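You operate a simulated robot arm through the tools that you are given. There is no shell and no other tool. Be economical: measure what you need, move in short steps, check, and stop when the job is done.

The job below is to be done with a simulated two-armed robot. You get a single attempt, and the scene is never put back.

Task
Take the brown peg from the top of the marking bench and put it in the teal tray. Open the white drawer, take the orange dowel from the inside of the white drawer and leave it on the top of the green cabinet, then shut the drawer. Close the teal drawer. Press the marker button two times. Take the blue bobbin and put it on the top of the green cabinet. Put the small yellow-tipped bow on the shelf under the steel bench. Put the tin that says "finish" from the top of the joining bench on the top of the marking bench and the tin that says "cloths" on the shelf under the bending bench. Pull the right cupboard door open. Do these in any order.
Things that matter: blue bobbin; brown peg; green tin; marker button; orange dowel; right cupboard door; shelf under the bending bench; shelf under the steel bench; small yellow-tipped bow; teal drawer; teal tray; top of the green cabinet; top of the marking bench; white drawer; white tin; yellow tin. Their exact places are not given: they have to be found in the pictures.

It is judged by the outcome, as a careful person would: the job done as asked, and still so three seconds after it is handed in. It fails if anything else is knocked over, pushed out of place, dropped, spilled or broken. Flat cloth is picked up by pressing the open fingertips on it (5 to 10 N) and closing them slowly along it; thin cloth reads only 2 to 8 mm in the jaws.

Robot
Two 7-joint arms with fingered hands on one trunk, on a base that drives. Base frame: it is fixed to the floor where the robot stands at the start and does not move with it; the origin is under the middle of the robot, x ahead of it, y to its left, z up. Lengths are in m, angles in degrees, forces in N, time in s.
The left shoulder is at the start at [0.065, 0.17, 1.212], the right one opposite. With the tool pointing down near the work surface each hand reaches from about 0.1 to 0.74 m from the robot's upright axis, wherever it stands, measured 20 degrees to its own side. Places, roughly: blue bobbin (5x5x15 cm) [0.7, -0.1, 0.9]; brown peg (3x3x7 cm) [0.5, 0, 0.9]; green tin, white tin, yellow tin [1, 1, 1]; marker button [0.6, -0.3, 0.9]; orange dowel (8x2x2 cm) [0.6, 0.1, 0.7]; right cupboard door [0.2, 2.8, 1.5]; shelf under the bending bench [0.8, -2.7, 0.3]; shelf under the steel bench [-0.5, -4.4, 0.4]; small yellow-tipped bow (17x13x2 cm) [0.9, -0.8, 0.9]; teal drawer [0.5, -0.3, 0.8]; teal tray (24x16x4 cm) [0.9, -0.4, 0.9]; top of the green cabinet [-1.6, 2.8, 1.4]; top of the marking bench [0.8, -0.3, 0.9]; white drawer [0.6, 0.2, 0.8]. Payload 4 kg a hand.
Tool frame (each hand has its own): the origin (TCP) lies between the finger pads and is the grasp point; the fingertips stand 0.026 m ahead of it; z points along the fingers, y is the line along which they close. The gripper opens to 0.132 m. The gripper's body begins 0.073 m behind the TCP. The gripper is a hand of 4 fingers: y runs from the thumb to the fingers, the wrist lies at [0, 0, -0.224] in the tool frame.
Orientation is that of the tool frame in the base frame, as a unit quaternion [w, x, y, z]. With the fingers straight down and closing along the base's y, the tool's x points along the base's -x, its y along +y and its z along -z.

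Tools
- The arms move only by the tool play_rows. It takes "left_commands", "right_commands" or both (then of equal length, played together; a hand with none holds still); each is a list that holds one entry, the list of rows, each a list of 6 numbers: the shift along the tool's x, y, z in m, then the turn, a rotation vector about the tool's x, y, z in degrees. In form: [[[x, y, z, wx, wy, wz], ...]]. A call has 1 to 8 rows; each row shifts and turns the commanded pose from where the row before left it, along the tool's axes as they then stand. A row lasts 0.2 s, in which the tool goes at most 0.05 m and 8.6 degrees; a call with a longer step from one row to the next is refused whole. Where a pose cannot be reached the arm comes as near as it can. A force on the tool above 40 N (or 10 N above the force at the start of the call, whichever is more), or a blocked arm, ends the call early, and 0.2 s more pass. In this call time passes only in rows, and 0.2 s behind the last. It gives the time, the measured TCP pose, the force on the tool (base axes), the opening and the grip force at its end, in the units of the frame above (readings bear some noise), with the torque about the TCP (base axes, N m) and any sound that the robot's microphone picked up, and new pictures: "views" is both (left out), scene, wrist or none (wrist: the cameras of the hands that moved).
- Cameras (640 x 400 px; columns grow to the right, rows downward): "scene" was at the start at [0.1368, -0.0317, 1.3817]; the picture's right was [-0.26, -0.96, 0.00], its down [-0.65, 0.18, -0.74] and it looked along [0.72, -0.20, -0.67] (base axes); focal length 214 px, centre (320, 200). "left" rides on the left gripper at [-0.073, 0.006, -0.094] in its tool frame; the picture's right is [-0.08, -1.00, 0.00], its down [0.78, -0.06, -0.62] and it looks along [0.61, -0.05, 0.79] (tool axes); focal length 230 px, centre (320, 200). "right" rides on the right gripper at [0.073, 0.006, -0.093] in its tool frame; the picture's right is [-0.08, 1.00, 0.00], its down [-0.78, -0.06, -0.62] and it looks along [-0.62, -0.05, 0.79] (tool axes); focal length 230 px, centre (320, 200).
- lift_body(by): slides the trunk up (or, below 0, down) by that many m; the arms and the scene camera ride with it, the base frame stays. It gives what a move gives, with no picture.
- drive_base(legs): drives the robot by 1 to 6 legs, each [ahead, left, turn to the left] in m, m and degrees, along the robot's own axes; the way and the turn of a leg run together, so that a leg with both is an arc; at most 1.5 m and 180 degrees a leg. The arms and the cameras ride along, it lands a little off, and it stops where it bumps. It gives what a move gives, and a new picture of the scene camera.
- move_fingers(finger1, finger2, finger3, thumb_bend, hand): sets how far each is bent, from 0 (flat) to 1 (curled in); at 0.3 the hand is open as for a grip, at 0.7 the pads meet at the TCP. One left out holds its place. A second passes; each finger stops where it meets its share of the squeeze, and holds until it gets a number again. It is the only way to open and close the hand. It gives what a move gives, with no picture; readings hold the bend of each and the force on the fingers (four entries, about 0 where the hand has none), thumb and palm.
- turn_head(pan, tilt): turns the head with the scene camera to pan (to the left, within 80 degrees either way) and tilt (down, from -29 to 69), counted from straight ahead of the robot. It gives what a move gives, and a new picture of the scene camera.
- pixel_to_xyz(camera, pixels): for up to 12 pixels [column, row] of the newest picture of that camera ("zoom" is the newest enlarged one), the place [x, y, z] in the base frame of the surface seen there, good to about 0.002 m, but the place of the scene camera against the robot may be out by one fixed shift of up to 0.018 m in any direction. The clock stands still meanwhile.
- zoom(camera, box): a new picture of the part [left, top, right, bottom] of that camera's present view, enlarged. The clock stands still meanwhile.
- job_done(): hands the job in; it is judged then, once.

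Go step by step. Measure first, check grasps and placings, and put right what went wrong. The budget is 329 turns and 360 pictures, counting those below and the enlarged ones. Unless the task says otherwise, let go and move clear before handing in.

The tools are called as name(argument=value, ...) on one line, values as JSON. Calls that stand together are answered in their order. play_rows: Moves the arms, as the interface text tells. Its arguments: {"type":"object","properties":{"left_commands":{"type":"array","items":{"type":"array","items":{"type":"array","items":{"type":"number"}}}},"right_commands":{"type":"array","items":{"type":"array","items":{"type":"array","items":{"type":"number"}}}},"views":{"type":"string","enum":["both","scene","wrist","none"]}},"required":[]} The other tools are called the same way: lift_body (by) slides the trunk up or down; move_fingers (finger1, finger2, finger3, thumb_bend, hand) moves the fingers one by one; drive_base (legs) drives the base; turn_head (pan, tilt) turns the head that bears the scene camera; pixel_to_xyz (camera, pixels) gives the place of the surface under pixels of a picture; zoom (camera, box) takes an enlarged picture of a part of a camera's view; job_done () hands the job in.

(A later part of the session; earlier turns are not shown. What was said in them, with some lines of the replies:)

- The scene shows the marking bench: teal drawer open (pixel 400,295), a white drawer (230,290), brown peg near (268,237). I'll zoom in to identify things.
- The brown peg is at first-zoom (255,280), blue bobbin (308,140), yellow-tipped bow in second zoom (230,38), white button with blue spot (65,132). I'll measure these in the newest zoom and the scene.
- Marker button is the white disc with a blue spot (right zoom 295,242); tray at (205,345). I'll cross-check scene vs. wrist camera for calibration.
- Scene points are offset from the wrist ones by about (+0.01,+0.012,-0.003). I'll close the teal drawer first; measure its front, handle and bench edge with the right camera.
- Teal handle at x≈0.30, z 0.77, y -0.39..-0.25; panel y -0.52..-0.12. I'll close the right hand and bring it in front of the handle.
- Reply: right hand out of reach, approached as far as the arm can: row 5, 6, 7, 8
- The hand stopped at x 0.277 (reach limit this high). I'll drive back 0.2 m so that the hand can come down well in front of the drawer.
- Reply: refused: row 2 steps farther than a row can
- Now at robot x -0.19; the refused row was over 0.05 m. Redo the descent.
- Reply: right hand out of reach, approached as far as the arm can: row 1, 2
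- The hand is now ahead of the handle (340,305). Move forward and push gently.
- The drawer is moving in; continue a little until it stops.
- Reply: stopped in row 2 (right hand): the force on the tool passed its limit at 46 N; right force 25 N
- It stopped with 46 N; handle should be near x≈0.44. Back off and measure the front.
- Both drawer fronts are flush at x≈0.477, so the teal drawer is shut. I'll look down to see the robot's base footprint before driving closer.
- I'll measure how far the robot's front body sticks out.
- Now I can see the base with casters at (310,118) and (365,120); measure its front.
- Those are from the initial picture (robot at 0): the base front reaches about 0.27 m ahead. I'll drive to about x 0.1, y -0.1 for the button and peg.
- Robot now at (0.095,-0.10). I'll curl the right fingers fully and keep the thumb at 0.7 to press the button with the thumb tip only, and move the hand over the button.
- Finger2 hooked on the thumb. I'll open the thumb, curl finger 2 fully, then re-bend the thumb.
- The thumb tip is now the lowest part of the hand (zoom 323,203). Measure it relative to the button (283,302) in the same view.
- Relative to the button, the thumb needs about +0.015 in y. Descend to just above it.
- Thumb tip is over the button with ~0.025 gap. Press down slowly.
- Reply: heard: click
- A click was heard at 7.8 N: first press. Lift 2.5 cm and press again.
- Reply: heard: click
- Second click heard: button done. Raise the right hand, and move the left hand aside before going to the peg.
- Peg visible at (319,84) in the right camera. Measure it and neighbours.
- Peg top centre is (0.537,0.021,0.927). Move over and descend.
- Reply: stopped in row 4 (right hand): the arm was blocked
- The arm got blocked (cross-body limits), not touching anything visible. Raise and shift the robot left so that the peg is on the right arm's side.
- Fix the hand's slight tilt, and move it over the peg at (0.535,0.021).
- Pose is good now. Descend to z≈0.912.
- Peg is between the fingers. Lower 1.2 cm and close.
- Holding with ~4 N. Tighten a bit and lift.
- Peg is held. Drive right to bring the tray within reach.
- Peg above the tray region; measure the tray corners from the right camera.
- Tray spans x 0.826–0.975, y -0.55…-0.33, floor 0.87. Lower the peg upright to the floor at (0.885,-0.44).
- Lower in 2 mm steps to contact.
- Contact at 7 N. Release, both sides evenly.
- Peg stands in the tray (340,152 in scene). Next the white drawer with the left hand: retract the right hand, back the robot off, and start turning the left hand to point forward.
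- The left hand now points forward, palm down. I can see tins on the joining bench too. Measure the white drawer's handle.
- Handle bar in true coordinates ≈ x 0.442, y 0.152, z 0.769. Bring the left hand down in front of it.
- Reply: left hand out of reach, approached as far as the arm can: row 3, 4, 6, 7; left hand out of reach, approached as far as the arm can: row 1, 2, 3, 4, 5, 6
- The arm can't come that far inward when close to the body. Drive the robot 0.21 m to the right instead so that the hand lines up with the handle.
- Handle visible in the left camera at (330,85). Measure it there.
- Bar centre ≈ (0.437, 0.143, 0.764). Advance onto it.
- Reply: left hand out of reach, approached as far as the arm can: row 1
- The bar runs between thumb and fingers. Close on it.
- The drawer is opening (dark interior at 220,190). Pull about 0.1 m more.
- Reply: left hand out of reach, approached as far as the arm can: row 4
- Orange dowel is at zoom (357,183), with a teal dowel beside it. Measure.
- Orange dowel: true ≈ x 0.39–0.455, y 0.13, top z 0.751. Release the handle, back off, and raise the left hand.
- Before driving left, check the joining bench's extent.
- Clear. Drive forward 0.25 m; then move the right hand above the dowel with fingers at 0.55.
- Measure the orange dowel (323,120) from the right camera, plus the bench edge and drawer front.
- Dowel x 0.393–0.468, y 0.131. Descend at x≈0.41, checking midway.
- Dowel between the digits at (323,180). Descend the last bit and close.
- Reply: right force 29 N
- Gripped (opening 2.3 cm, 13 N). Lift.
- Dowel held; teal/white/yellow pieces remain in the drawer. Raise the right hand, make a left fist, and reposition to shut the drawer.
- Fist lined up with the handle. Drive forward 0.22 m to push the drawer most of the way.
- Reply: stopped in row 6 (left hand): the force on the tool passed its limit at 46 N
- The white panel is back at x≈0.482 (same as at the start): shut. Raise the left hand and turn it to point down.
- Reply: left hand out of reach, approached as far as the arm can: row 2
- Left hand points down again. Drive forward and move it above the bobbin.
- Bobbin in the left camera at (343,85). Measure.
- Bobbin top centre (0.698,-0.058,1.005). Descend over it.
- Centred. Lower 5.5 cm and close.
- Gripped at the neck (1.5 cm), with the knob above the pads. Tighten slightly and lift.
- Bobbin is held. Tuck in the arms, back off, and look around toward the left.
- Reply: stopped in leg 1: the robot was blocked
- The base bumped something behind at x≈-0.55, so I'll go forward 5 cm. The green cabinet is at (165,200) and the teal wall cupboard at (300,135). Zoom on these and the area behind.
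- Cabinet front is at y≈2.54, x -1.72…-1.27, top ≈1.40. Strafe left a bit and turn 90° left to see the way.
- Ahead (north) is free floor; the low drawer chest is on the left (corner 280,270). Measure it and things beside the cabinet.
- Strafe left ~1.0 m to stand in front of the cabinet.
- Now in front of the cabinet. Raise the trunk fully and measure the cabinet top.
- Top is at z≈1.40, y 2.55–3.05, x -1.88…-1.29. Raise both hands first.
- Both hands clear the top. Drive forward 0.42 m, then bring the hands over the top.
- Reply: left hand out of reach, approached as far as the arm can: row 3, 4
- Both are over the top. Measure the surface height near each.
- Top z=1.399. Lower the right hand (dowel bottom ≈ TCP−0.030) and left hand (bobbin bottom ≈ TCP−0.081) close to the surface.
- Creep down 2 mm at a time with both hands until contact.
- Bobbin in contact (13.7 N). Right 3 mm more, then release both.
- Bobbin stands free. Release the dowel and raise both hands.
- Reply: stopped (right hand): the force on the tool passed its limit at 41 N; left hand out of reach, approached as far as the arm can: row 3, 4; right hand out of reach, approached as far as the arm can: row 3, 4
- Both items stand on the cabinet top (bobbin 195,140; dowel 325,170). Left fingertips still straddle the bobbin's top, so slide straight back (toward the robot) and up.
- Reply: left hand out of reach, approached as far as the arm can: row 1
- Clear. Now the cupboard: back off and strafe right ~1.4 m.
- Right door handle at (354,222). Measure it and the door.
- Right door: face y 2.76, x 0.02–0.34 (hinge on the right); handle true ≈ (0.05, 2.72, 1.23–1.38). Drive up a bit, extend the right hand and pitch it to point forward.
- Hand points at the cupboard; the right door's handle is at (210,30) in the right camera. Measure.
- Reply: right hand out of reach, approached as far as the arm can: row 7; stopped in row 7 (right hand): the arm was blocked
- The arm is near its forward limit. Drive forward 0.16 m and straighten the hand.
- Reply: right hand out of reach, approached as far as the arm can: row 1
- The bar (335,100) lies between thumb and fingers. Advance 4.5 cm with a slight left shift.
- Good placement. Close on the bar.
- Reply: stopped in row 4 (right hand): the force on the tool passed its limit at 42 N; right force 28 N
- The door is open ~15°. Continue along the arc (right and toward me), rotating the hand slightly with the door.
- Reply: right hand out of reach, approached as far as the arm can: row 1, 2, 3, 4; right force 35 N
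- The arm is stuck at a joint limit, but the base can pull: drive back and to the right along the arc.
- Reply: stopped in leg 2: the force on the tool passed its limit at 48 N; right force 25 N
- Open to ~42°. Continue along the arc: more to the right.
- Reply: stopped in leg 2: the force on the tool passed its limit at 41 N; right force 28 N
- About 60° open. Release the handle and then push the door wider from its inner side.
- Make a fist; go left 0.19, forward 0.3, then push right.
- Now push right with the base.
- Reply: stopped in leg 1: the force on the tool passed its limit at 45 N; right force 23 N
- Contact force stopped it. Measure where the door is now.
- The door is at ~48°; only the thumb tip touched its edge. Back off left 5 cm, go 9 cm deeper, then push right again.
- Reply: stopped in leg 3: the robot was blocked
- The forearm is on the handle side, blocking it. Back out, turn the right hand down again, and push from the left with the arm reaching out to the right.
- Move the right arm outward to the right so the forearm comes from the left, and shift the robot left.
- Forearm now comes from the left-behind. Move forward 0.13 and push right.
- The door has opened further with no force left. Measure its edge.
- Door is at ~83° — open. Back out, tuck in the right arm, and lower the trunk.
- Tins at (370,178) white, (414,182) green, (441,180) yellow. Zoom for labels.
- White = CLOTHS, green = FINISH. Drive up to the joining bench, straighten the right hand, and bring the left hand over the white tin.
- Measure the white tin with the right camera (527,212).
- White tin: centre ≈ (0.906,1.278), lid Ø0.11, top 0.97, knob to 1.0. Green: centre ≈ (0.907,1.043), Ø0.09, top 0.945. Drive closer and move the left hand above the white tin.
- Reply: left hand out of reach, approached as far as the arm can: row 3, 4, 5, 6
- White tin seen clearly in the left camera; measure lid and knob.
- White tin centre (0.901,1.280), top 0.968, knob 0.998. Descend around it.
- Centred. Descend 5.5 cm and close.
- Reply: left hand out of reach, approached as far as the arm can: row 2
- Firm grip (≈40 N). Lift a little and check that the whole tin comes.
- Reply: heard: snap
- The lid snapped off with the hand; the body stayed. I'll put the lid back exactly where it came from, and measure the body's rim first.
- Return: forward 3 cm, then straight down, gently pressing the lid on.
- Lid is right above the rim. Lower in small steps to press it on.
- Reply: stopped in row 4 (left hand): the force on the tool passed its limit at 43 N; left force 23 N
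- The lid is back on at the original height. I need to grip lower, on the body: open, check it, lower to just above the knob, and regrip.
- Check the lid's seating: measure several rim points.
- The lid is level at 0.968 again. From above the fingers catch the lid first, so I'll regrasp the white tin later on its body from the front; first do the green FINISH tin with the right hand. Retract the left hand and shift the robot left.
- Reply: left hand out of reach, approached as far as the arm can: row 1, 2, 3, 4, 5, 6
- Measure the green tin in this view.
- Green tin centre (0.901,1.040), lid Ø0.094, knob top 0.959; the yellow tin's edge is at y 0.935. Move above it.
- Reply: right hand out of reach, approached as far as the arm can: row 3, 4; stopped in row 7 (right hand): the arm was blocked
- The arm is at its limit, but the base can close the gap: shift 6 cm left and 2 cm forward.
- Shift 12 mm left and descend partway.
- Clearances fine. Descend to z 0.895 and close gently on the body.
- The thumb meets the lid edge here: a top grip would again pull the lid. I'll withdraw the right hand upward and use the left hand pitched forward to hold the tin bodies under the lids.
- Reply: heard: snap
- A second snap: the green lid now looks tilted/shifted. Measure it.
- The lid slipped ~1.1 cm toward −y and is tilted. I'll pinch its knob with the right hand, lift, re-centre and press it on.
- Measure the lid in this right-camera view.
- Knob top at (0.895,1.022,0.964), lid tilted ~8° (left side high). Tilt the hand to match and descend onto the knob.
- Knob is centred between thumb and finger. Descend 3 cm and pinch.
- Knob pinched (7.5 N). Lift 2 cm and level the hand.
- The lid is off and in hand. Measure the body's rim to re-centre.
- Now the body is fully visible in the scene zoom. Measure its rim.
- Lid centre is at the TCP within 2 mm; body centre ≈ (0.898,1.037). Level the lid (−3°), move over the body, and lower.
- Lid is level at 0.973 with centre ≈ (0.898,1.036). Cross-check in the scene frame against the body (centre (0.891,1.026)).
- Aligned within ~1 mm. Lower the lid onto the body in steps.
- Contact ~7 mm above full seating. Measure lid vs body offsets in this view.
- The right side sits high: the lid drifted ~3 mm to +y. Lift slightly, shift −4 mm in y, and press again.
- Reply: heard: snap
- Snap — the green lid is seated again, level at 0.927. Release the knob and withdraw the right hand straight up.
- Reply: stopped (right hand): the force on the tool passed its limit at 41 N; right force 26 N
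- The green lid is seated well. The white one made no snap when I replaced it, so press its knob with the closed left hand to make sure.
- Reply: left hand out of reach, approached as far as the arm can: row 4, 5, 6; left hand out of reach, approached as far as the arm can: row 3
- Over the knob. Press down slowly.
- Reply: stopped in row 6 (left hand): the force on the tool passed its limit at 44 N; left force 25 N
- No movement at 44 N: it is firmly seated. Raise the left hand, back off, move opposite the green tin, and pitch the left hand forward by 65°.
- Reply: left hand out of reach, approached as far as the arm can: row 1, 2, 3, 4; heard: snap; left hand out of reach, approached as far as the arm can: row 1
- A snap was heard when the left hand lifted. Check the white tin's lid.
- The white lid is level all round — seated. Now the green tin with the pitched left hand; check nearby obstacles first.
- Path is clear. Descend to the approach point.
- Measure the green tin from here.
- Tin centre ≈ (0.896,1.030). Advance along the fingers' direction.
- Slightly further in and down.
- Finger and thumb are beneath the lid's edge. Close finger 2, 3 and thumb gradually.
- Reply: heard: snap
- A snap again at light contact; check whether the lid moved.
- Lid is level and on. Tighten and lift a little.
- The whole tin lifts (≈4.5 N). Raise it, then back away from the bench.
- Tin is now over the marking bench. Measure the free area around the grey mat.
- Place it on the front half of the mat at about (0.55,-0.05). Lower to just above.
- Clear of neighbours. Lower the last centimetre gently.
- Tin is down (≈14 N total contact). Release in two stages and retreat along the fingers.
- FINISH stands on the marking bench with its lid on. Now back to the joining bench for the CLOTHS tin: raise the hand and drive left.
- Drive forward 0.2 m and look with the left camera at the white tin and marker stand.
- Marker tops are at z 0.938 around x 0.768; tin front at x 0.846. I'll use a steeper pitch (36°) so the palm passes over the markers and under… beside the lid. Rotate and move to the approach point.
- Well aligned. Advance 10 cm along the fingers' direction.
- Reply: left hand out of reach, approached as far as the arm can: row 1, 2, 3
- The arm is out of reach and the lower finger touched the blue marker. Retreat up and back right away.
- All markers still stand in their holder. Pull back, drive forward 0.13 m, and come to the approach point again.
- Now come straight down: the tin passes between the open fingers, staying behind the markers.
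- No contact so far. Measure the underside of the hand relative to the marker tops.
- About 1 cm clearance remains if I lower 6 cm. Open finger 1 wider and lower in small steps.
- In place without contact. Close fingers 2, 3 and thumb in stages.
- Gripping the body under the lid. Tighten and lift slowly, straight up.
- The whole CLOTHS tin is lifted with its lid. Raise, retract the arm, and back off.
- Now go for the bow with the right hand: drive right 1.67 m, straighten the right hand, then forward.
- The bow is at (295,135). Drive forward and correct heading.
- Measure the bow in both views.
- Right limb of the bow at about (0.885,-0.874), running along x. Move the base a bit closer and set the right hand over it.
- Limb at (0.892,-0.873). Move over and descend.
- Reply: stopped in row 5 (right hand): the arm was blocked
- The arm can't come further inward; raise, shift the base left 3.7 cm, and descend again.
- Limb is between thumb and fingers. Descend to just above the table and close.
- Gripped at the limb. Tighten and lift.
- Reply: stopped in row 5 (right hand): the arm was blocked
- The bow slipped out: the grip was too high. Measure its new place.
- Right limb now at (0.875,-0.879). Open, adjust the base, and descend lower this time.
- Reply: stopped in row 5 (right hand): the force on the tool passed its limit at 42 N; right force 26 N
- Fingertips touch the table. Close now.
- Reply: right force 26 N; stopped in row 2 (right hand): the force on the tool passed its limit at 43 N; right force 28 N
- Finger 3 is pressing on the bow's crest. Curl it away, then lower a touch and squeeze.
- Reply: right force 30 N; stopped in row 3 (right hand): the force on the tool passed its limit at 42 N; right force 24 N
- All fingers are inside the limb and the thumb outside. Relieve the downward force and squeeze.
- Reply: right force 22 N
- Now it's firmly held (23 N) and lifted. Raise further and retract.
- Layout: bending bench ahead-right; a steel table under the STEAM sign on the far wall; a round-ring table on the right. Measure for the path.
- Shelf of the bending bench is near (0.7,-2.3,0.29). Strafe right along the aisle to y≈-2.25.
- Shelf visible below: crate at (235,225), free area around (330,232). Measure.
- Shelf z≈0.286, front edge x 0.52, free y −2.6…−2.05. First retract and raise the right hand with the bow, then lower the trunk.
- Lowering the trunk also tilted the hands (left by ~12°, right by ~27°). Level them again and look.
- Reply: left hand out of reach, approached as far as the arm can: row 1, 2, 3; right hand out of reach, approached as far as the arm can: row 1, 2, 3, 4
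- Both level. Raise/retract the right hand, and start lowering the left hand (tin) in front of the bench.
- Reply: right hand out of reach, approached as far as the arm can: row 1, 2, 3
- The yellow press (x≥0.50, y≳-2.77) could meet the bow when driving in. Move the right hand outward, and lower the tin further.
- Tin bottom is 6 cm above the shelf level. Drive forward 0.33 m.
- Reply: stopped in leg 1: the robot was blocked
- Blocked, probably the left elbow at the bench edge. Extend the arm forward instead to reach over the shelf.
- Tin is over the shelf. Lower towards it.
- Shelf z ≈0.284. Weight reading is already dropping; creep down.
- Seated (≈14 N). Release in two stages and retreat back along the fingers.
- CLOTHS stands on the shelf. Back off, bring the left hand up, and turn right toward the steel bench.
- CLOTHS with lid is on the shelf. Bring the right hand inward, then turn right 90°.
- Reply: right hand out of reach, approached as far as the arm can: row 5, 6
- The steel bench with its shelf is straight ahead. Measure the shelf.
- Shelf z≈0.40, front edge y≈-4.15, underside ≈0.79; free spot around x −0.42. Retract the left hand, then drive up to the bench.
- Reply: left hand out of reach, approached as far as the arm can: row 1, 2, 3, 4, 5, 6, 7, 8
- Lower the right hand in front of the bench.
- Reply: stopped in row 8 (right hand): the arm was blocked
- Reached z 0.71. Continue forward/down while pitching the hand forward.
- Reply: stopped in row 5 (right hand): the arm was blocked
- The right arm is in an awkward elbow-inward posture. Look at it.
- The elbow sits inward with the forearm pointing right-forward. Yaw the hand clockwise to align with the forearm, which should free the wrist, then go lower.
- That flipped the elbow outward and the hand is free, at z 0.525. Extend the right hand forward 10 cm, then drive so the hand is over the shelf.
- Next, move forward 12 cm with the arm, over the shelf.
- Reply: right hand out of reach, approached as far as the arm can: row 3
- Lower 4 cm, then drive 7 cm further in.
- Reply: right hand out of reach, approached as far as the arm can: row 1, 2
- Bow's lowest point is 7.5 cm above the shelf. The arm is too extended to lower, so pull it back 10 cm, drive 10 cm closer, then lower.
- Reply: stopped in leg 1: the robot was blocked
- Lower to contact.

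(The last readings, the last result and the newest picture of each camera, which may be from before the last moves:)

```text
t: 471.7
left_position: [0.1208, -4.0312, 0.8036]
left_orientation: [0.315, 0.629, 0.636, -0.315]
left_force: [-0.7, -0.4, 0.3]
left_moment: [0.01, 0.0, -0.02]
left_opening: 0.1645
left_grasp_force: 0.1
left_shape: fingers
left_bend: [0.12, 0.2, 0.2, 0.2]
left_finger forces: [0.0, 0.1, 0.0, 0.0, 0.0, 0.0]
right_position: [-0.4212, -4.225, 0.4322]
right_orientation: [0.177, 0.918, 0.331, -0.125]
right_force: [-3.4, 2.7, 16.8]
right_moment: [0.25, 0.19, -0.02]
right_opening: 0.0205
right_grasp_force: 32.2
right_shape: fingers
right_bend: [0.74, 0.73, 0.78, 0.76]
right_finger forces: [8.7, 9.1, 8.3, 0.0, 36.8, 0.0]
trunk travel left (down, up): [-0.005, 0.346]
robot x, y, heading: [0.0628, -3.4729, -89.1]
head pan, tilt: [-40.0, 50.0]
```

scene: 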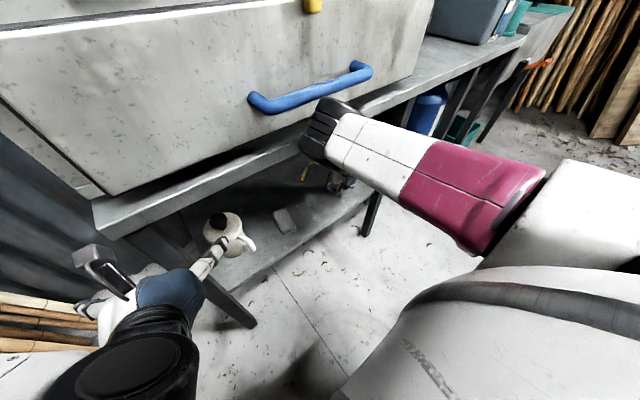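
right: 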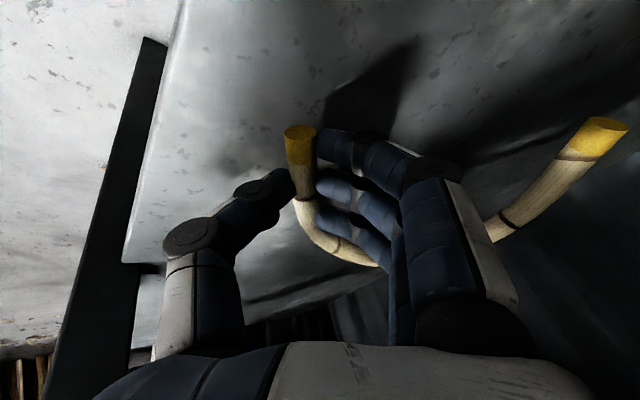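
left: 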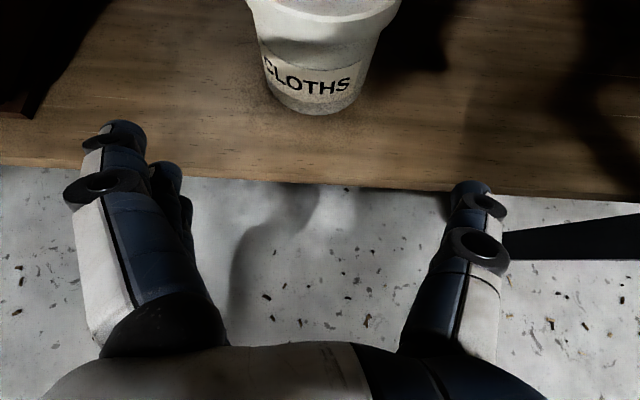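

In contact. Ease up slightly and level the hand ~14° so the bow lies flatter.

play_rows(right_commands=[[[0, 0, -0.006, 0, 0, 0], [0, 0, -0.003, 4.1, 5.6, 0], [0, 0, -0.003, 4.1, 5.6, 0]]], views="wrist")

pixel_to_xyz(camera="right", pixels=[[300, 150], [310, 215], [340, 250], [600, 130], [550, 190], [500, 235], [350, 90]])

```text
t: 472.5
left_position: [0.1207, -4.0342, 0.802]
left_orientation: [0.314, 0.63, 0.637, -0.313]
left_force: [-0.2, -0.9, -0.5]
left_moment: [-0.04, 0.01, 0.04]
left_opening: 0.1645
left_grasp_force: 0.1
left_shape: fingers
left_bend: [0.12, 0.2, 0.2, 0.2]
left_finger forces: [0.1, 0.1, 0.0, 0.0, 0.0, 0.0]
right_position: [-0.4169, -4.2204, 0.438]
right_orientation: [0.075, 0.937, 0.337, -0.057]
right_force: [0.1, -1.1, -0.3]
right_moment: [0.02, -0.01, 0.02]
right_opening: 0.0207
right_grasp_force: 21.7
right_shape: fingers
right_bend: [0.74, 0.73, 0.78, 0.75]
right_finger forces: [6.8, 7.9, 7.9, 0.0, 22.6, 0.1]
trunk travel left (down, up): [-0.005, 0.346]
robot x, y, heading: [0.0612, -3.4762, -89.0]
head pan, tilt: [-40.0, 50.0]
```

right: 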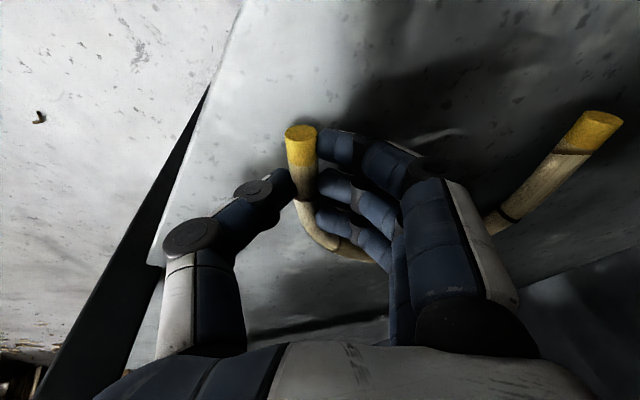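

```text
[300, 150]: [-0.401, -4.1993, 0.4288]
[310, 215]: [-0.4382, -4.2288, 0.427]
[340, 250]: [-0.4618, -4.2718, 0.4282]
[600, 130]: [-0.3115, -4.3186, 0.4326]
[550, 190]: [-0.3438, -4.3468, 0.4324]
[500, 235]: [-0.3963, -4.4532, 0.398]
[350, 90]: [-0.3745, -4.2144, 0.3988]
```

Now level, ~1.3 cm above the shelf. Lower and release.

play_rows(right_commands=[[[0, 0, 0.005, 0, 0, 0], [0, 0, 0.003, 0, 0, 0], [0, 0, 0.002, 0, 0, 0]]], views="none")

```text
t: 473.3
left_position: [0.1204, -4.0333, 0.801]
left_orientation: [0.314, 0.631, 0.637, -0.313]
left_force: [0.9, 0.7, -0.6]
left_moment: [0.0, -0.03, 0.0]
left_opening: 0.1644
left_grasp_force: 0.0
left_shape: fingers
left_bend: [0.12, 0.2, 0.2, 0.2]
left_finger forces: [0.0, 0.0, 0.1, 0.0, 0.1, 0.0]
right_position: [-0.4187, -4.2218, 0.4293]
right_orientation: [0.077, 0.936, 0.338, -0.058]
right_force: [-0.5, 0.1, 2.6]
right_moment: [0.05, 0.02, 0.0]
right_opening: 0.021
right_grasp_force: 24.2
right_shape: fingers
right_bend: [0.74, 0.73, 0.78, 0.75]
right_finger forces: [6.8, 8.1, 8.2, 0.0, 25.9, 0.0]
trunk travel left (down, up): [-0.005, 0.346]
robot x, y, heading: [0.0609, -3.4737, -89.0]
head pan, tilt: [-40.0, 50.0]
```

move_fingers(hand="right", finger1=0.64, finger2=0.64, finger3=0.66, thumb_bend=0.62)

play_rows(right_commands=[[[0, 0, -0.008, 0, 0, 0], [0, 0, -0.008, 0, 0, 0]]], views="wrist")

```text
t: 474.3
left_position: [0.1208, -4.0327, 0.8024]
left_orientation: [0.315, 0.629, 0.636, -0.315]
left_force: [-0.5, -0.4, 0.2]
left_moment: [-0.03, 0.02, 0.05]
left_opening: 0.1642
left_grasp_force: 0.1
left_shape: fingers
left_bend: [0.12, 0.2, 0.2, 0.2]
left_finger forces: [0.0, 0.1, 0.0, 0.0, 0.0, 0.0]
right_position: [-0.4192, -4.2218, 0.4322]
right_orientation: [0.078, 0.936, 0.338, -0.059]
right_force: [-6.8, -2.4, 24.4]
right_moment: [0.22, 0.36, 0.09]
right_opening: 0.0269
right_grasp_force: 11.5
right_shape: fingers
right_bend: [0.64, 0.64, 0.66, 0.65]
right_finger forces: [2.1, 0.0, 0.1, 0.0, 21.9, 0.0]
trunk travel left (down, up): [-0.005, 0.346]
robot x, y, heading: [0.0617, -3.4717, -89.1]
head pan, tilt: [-40.0, 50.0]
```

```text
t: 474.9
left_position: [0.1201, -4.0343, 0.8016]
left_orientation: [0.314, 0.63, 0.637, -0.314]
left_force: [-0.2, 0.7, -0.1]
left_moment: [0.02, 0.01, -0.01]
left_opening: 0.1644
left_grasp_force: 0.1
left_shape: fingers
left_bend: [0.12, 0.2, 0.2, 0.2]
left_finger forces: [0.1, 0.0, 0.0, 0.0, 0.0, 0.0]
right_position: [-0.4185, -4.2186, 0.4408]
right_orientation: [0.076, 0.936, 0.338, -0.055]
right_force: [0.2, -0.2, 0.1]
right_moment: [0.01, 0.02, 0.01]
right_opening: 0.0302
right_grasp_force: 0.1
right_shape: fingers
right_bend: [0.64, 0.64, 0.66, 0.62]
right_finger forces: [0.0, 0.0, 0.1, 0.0, 0.0, 0.1]
trunk travel left (down, up): [-0.005, 0.346]
robot x, y, heading: [0.0619, -3.4736, -89.1]
head pan, tilt: [-40.0, 50.0]
```

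right: 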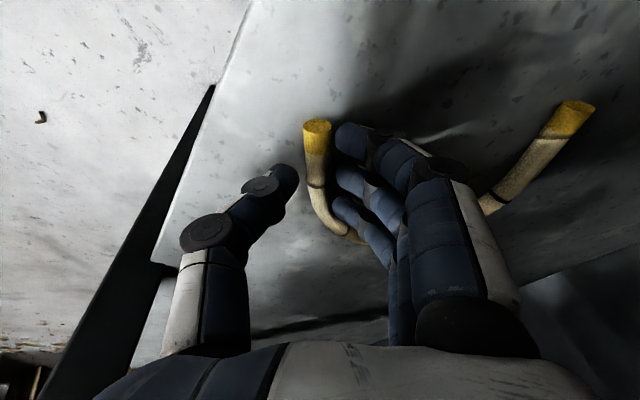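

Released; the bow lies on the shelf. Raise 4 cm, then back out.

move_fingers(hand="right", finger1=0.58, finger2=0.58, finger3=0.6, thumb_bend=0.55)

play_rows(right_commands=[[[0, 0, -0.015, 0, 0, 0], [0, 0, -0.02, 0, 0, 0], [0, 0, -0.01, 0, 0, 0]]], views="wrist")

drive_base(legs=[[-0.3, 0, 0]])

zoom(camera="right", box=[0, 0, 640, 400])

```text
t: 475.9
left_position: [0.1207, -4.0337, 0.8013]
left_orientation: [0.314, 0.63, 0.637, -0.313]
left_force: [0.6, -0.3, 0.4]
left_moment: [0.01, 0.01, 0.02]
left_opening: 0.1642
left_grasp_force: 0.0
left_shape: fingers
left_bend: [0.12, 0.2, 0.2, 0.2]
left_finger forces: [0.0, 0.0, 0.1, 0.0, 0.1, 0.0]
right_position: [-0.4195, -4.219, 0.4429]
right_orientation: [0.077, 0.937, 0.337, -0.057]
right_force: [0.2, -0.4, 0.3]
right_moment: [0.03, -0.01, 0.01]
right_opening: 0.0506
right_grasp_force: 0.1
right_shape: fingers
right_bend: [0.57, 0.57, 0.6, 0.55]
right_finger forces: [0.0, 0.0, 0.1, 0.1, 0.0, 0.1]
trunk travel left (down, up): [-0.005, 0.346]
robot x, y, heading: [0.0611, -3.4709, -89.2]
head pan, tilt: [-40.0, 50.0]
```

```text
t: 476.7
left_position: [0.1173, -4.0344, 0.7951]
left_orientation: [0.312, 0.633, 0.638, -0.309]
left_force: [0.4, -0.3, -0.2]
left_moment: [-0.04, -0.01, 0.02]
left_opening: 0.1643
left_grasp_force: 0.0
left_shape: fingers
left_bend: [0.12, 0.2, 0.2, 0.2]
left_finger forces: [0.0, 0.1, 0.0, 0.0, 0.0, 0.0]
right_position: [-0.4191, -4.1986, 0.473]
right_orientation: [0.066, 0.938, 0.336, -0.05]
right_force: [-1.1, -0.3, -0.5]
right_moment: [0.01, -0.02, 0.02]
right_opening: 0.0508
right_grasp_force: 0.1
right_shape: fingers
right_bend: [0.57, 0.57, 0.6, 0.55]
right_finger forces: [0.0, 0.0, 0.0, 0.0, 0.0, 0.0]
trunk travel left (down, up): [-0.005, 0.346]
robot x, y, heading: [0.0614, -3.4751, -89.0]
head pan, tilt: [-40.0, 50.0]
```

right: 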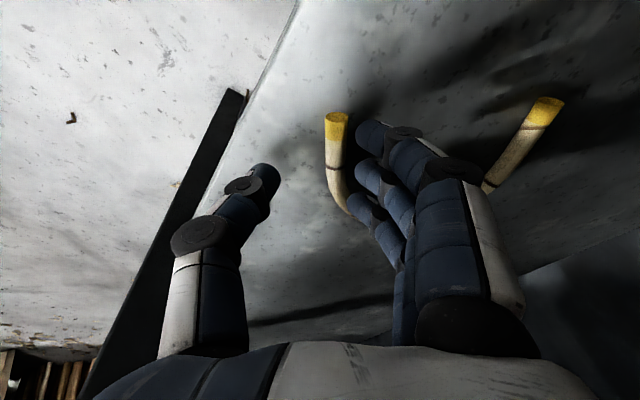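

```text
t: 478.8
left_position: [0.1131, -3.7277, 0.8027]
left_orientation: [0.314, 0.631, 0.637, -0.313]
left_force: [0.1, 0.1, 0.1]
left_moment: [-0.01, 0.0, -0.01]
left_opening: 0.1644
left_grasp_force: 0.1
left_shape: fingers
left_bend: [0.12, 0.2, 0.2, 0.2]
left_finger forces: [0.0, 0.0, 0.0, 0.0, 0.1, 0.0]
right_position: [-0.4238, -3.9021, 0.4897]
right_orientation: [0.077, 0.937, 0.337, -0.057]
right_force: [0.3, -0.8, -0.2]
right_moment: [0.01, -0.01, 0.02]
right_opening: 0.051
right_grasp_force: 0.1
right_shape: fingers
right_bend: [0.57, 0.57, 0.6, 0.55]
right_finger forces: [0.0, 0.1, 0.1, 0.1, 0.1, 0.0]
trunk travel left (down, up): [-0.005, 0.346]
robot x, y, heading: [0.053, -3.1674, -89.0]
head pan, tilt: [-40.0, 50.0]
```

scene: 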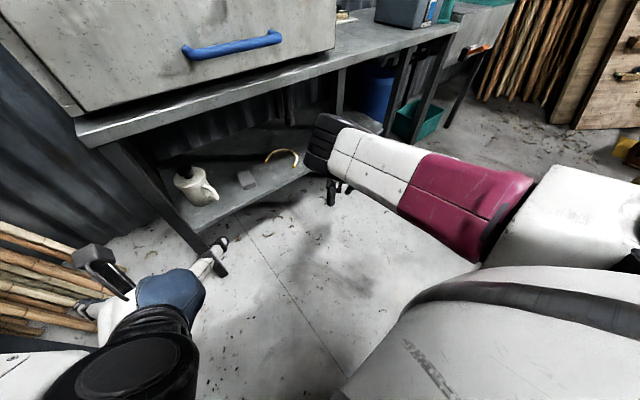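

```text
1.00 times, centred on (320, 200) of right (not enlarged: the box is as wide or as high as the picture)
```

zoom: 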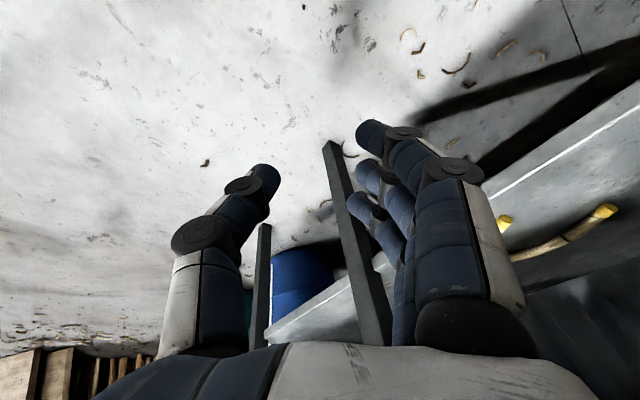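

Zoom to verify the bow on the shelf.

zoom(camera="scene", box=[150, 110, 350, 240])

pixel_to_xyz(camera="zoom", pixels=[[375, 160], [420, 130], [470, 150], [310, 215], [370, 180]])

```text
3.08 times, centred on (250, 175) of scene
```

zoom: 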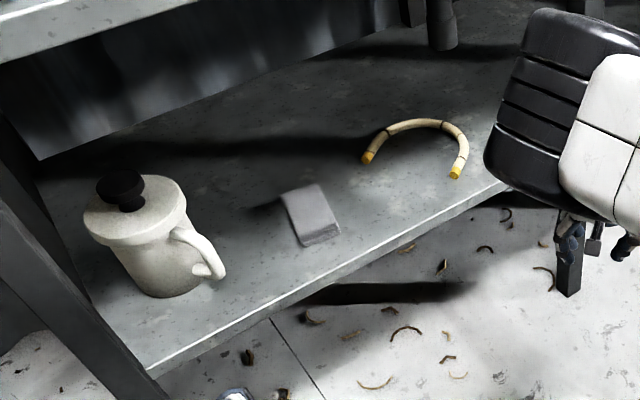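

```text
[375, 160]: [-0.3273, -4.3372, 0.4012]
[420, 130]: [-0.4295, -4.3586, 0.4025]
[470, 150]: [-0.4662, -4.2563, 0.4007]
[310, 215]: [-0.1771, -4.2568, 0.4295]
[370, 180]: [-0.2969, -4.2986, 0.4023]
```

The bow lies flat on the steel bench's shelf, and both hands are clear. Everything on the list is finished, so I'm handing in.

job_done()

```text
The job is handed in.
```

I finished every item on the list and handed the job in.

- **Peg:** the brown peg stands in the teal tray.
- **Drawers:** I took the orange dowel out of the white drawer, and both the white and teal drawers are shut.
- **Green cabinet:** the orange dowel and the blue bobbin are on its top.
- **Marker button:** pressed twice, and I heard a click each time.
- **Tins:** "finish" is on the marking bench and "cloths" is on the shelf under the bending bench. Both lids came off while I was finding a grip. I pressed them back on, and both looked level and closed when I last saw them.
- **Bow:** the yellow-tipped bow lies flat on the shelf under the steel bench.
- **Cupboard:** the right door is open to about 83 degrees.

While backing off early on, the base bumped something behind it. I saw nothing knocked over in the pictures afterwards. My finger also touched the blue marker on the joining bench, and it stayed in its holder.
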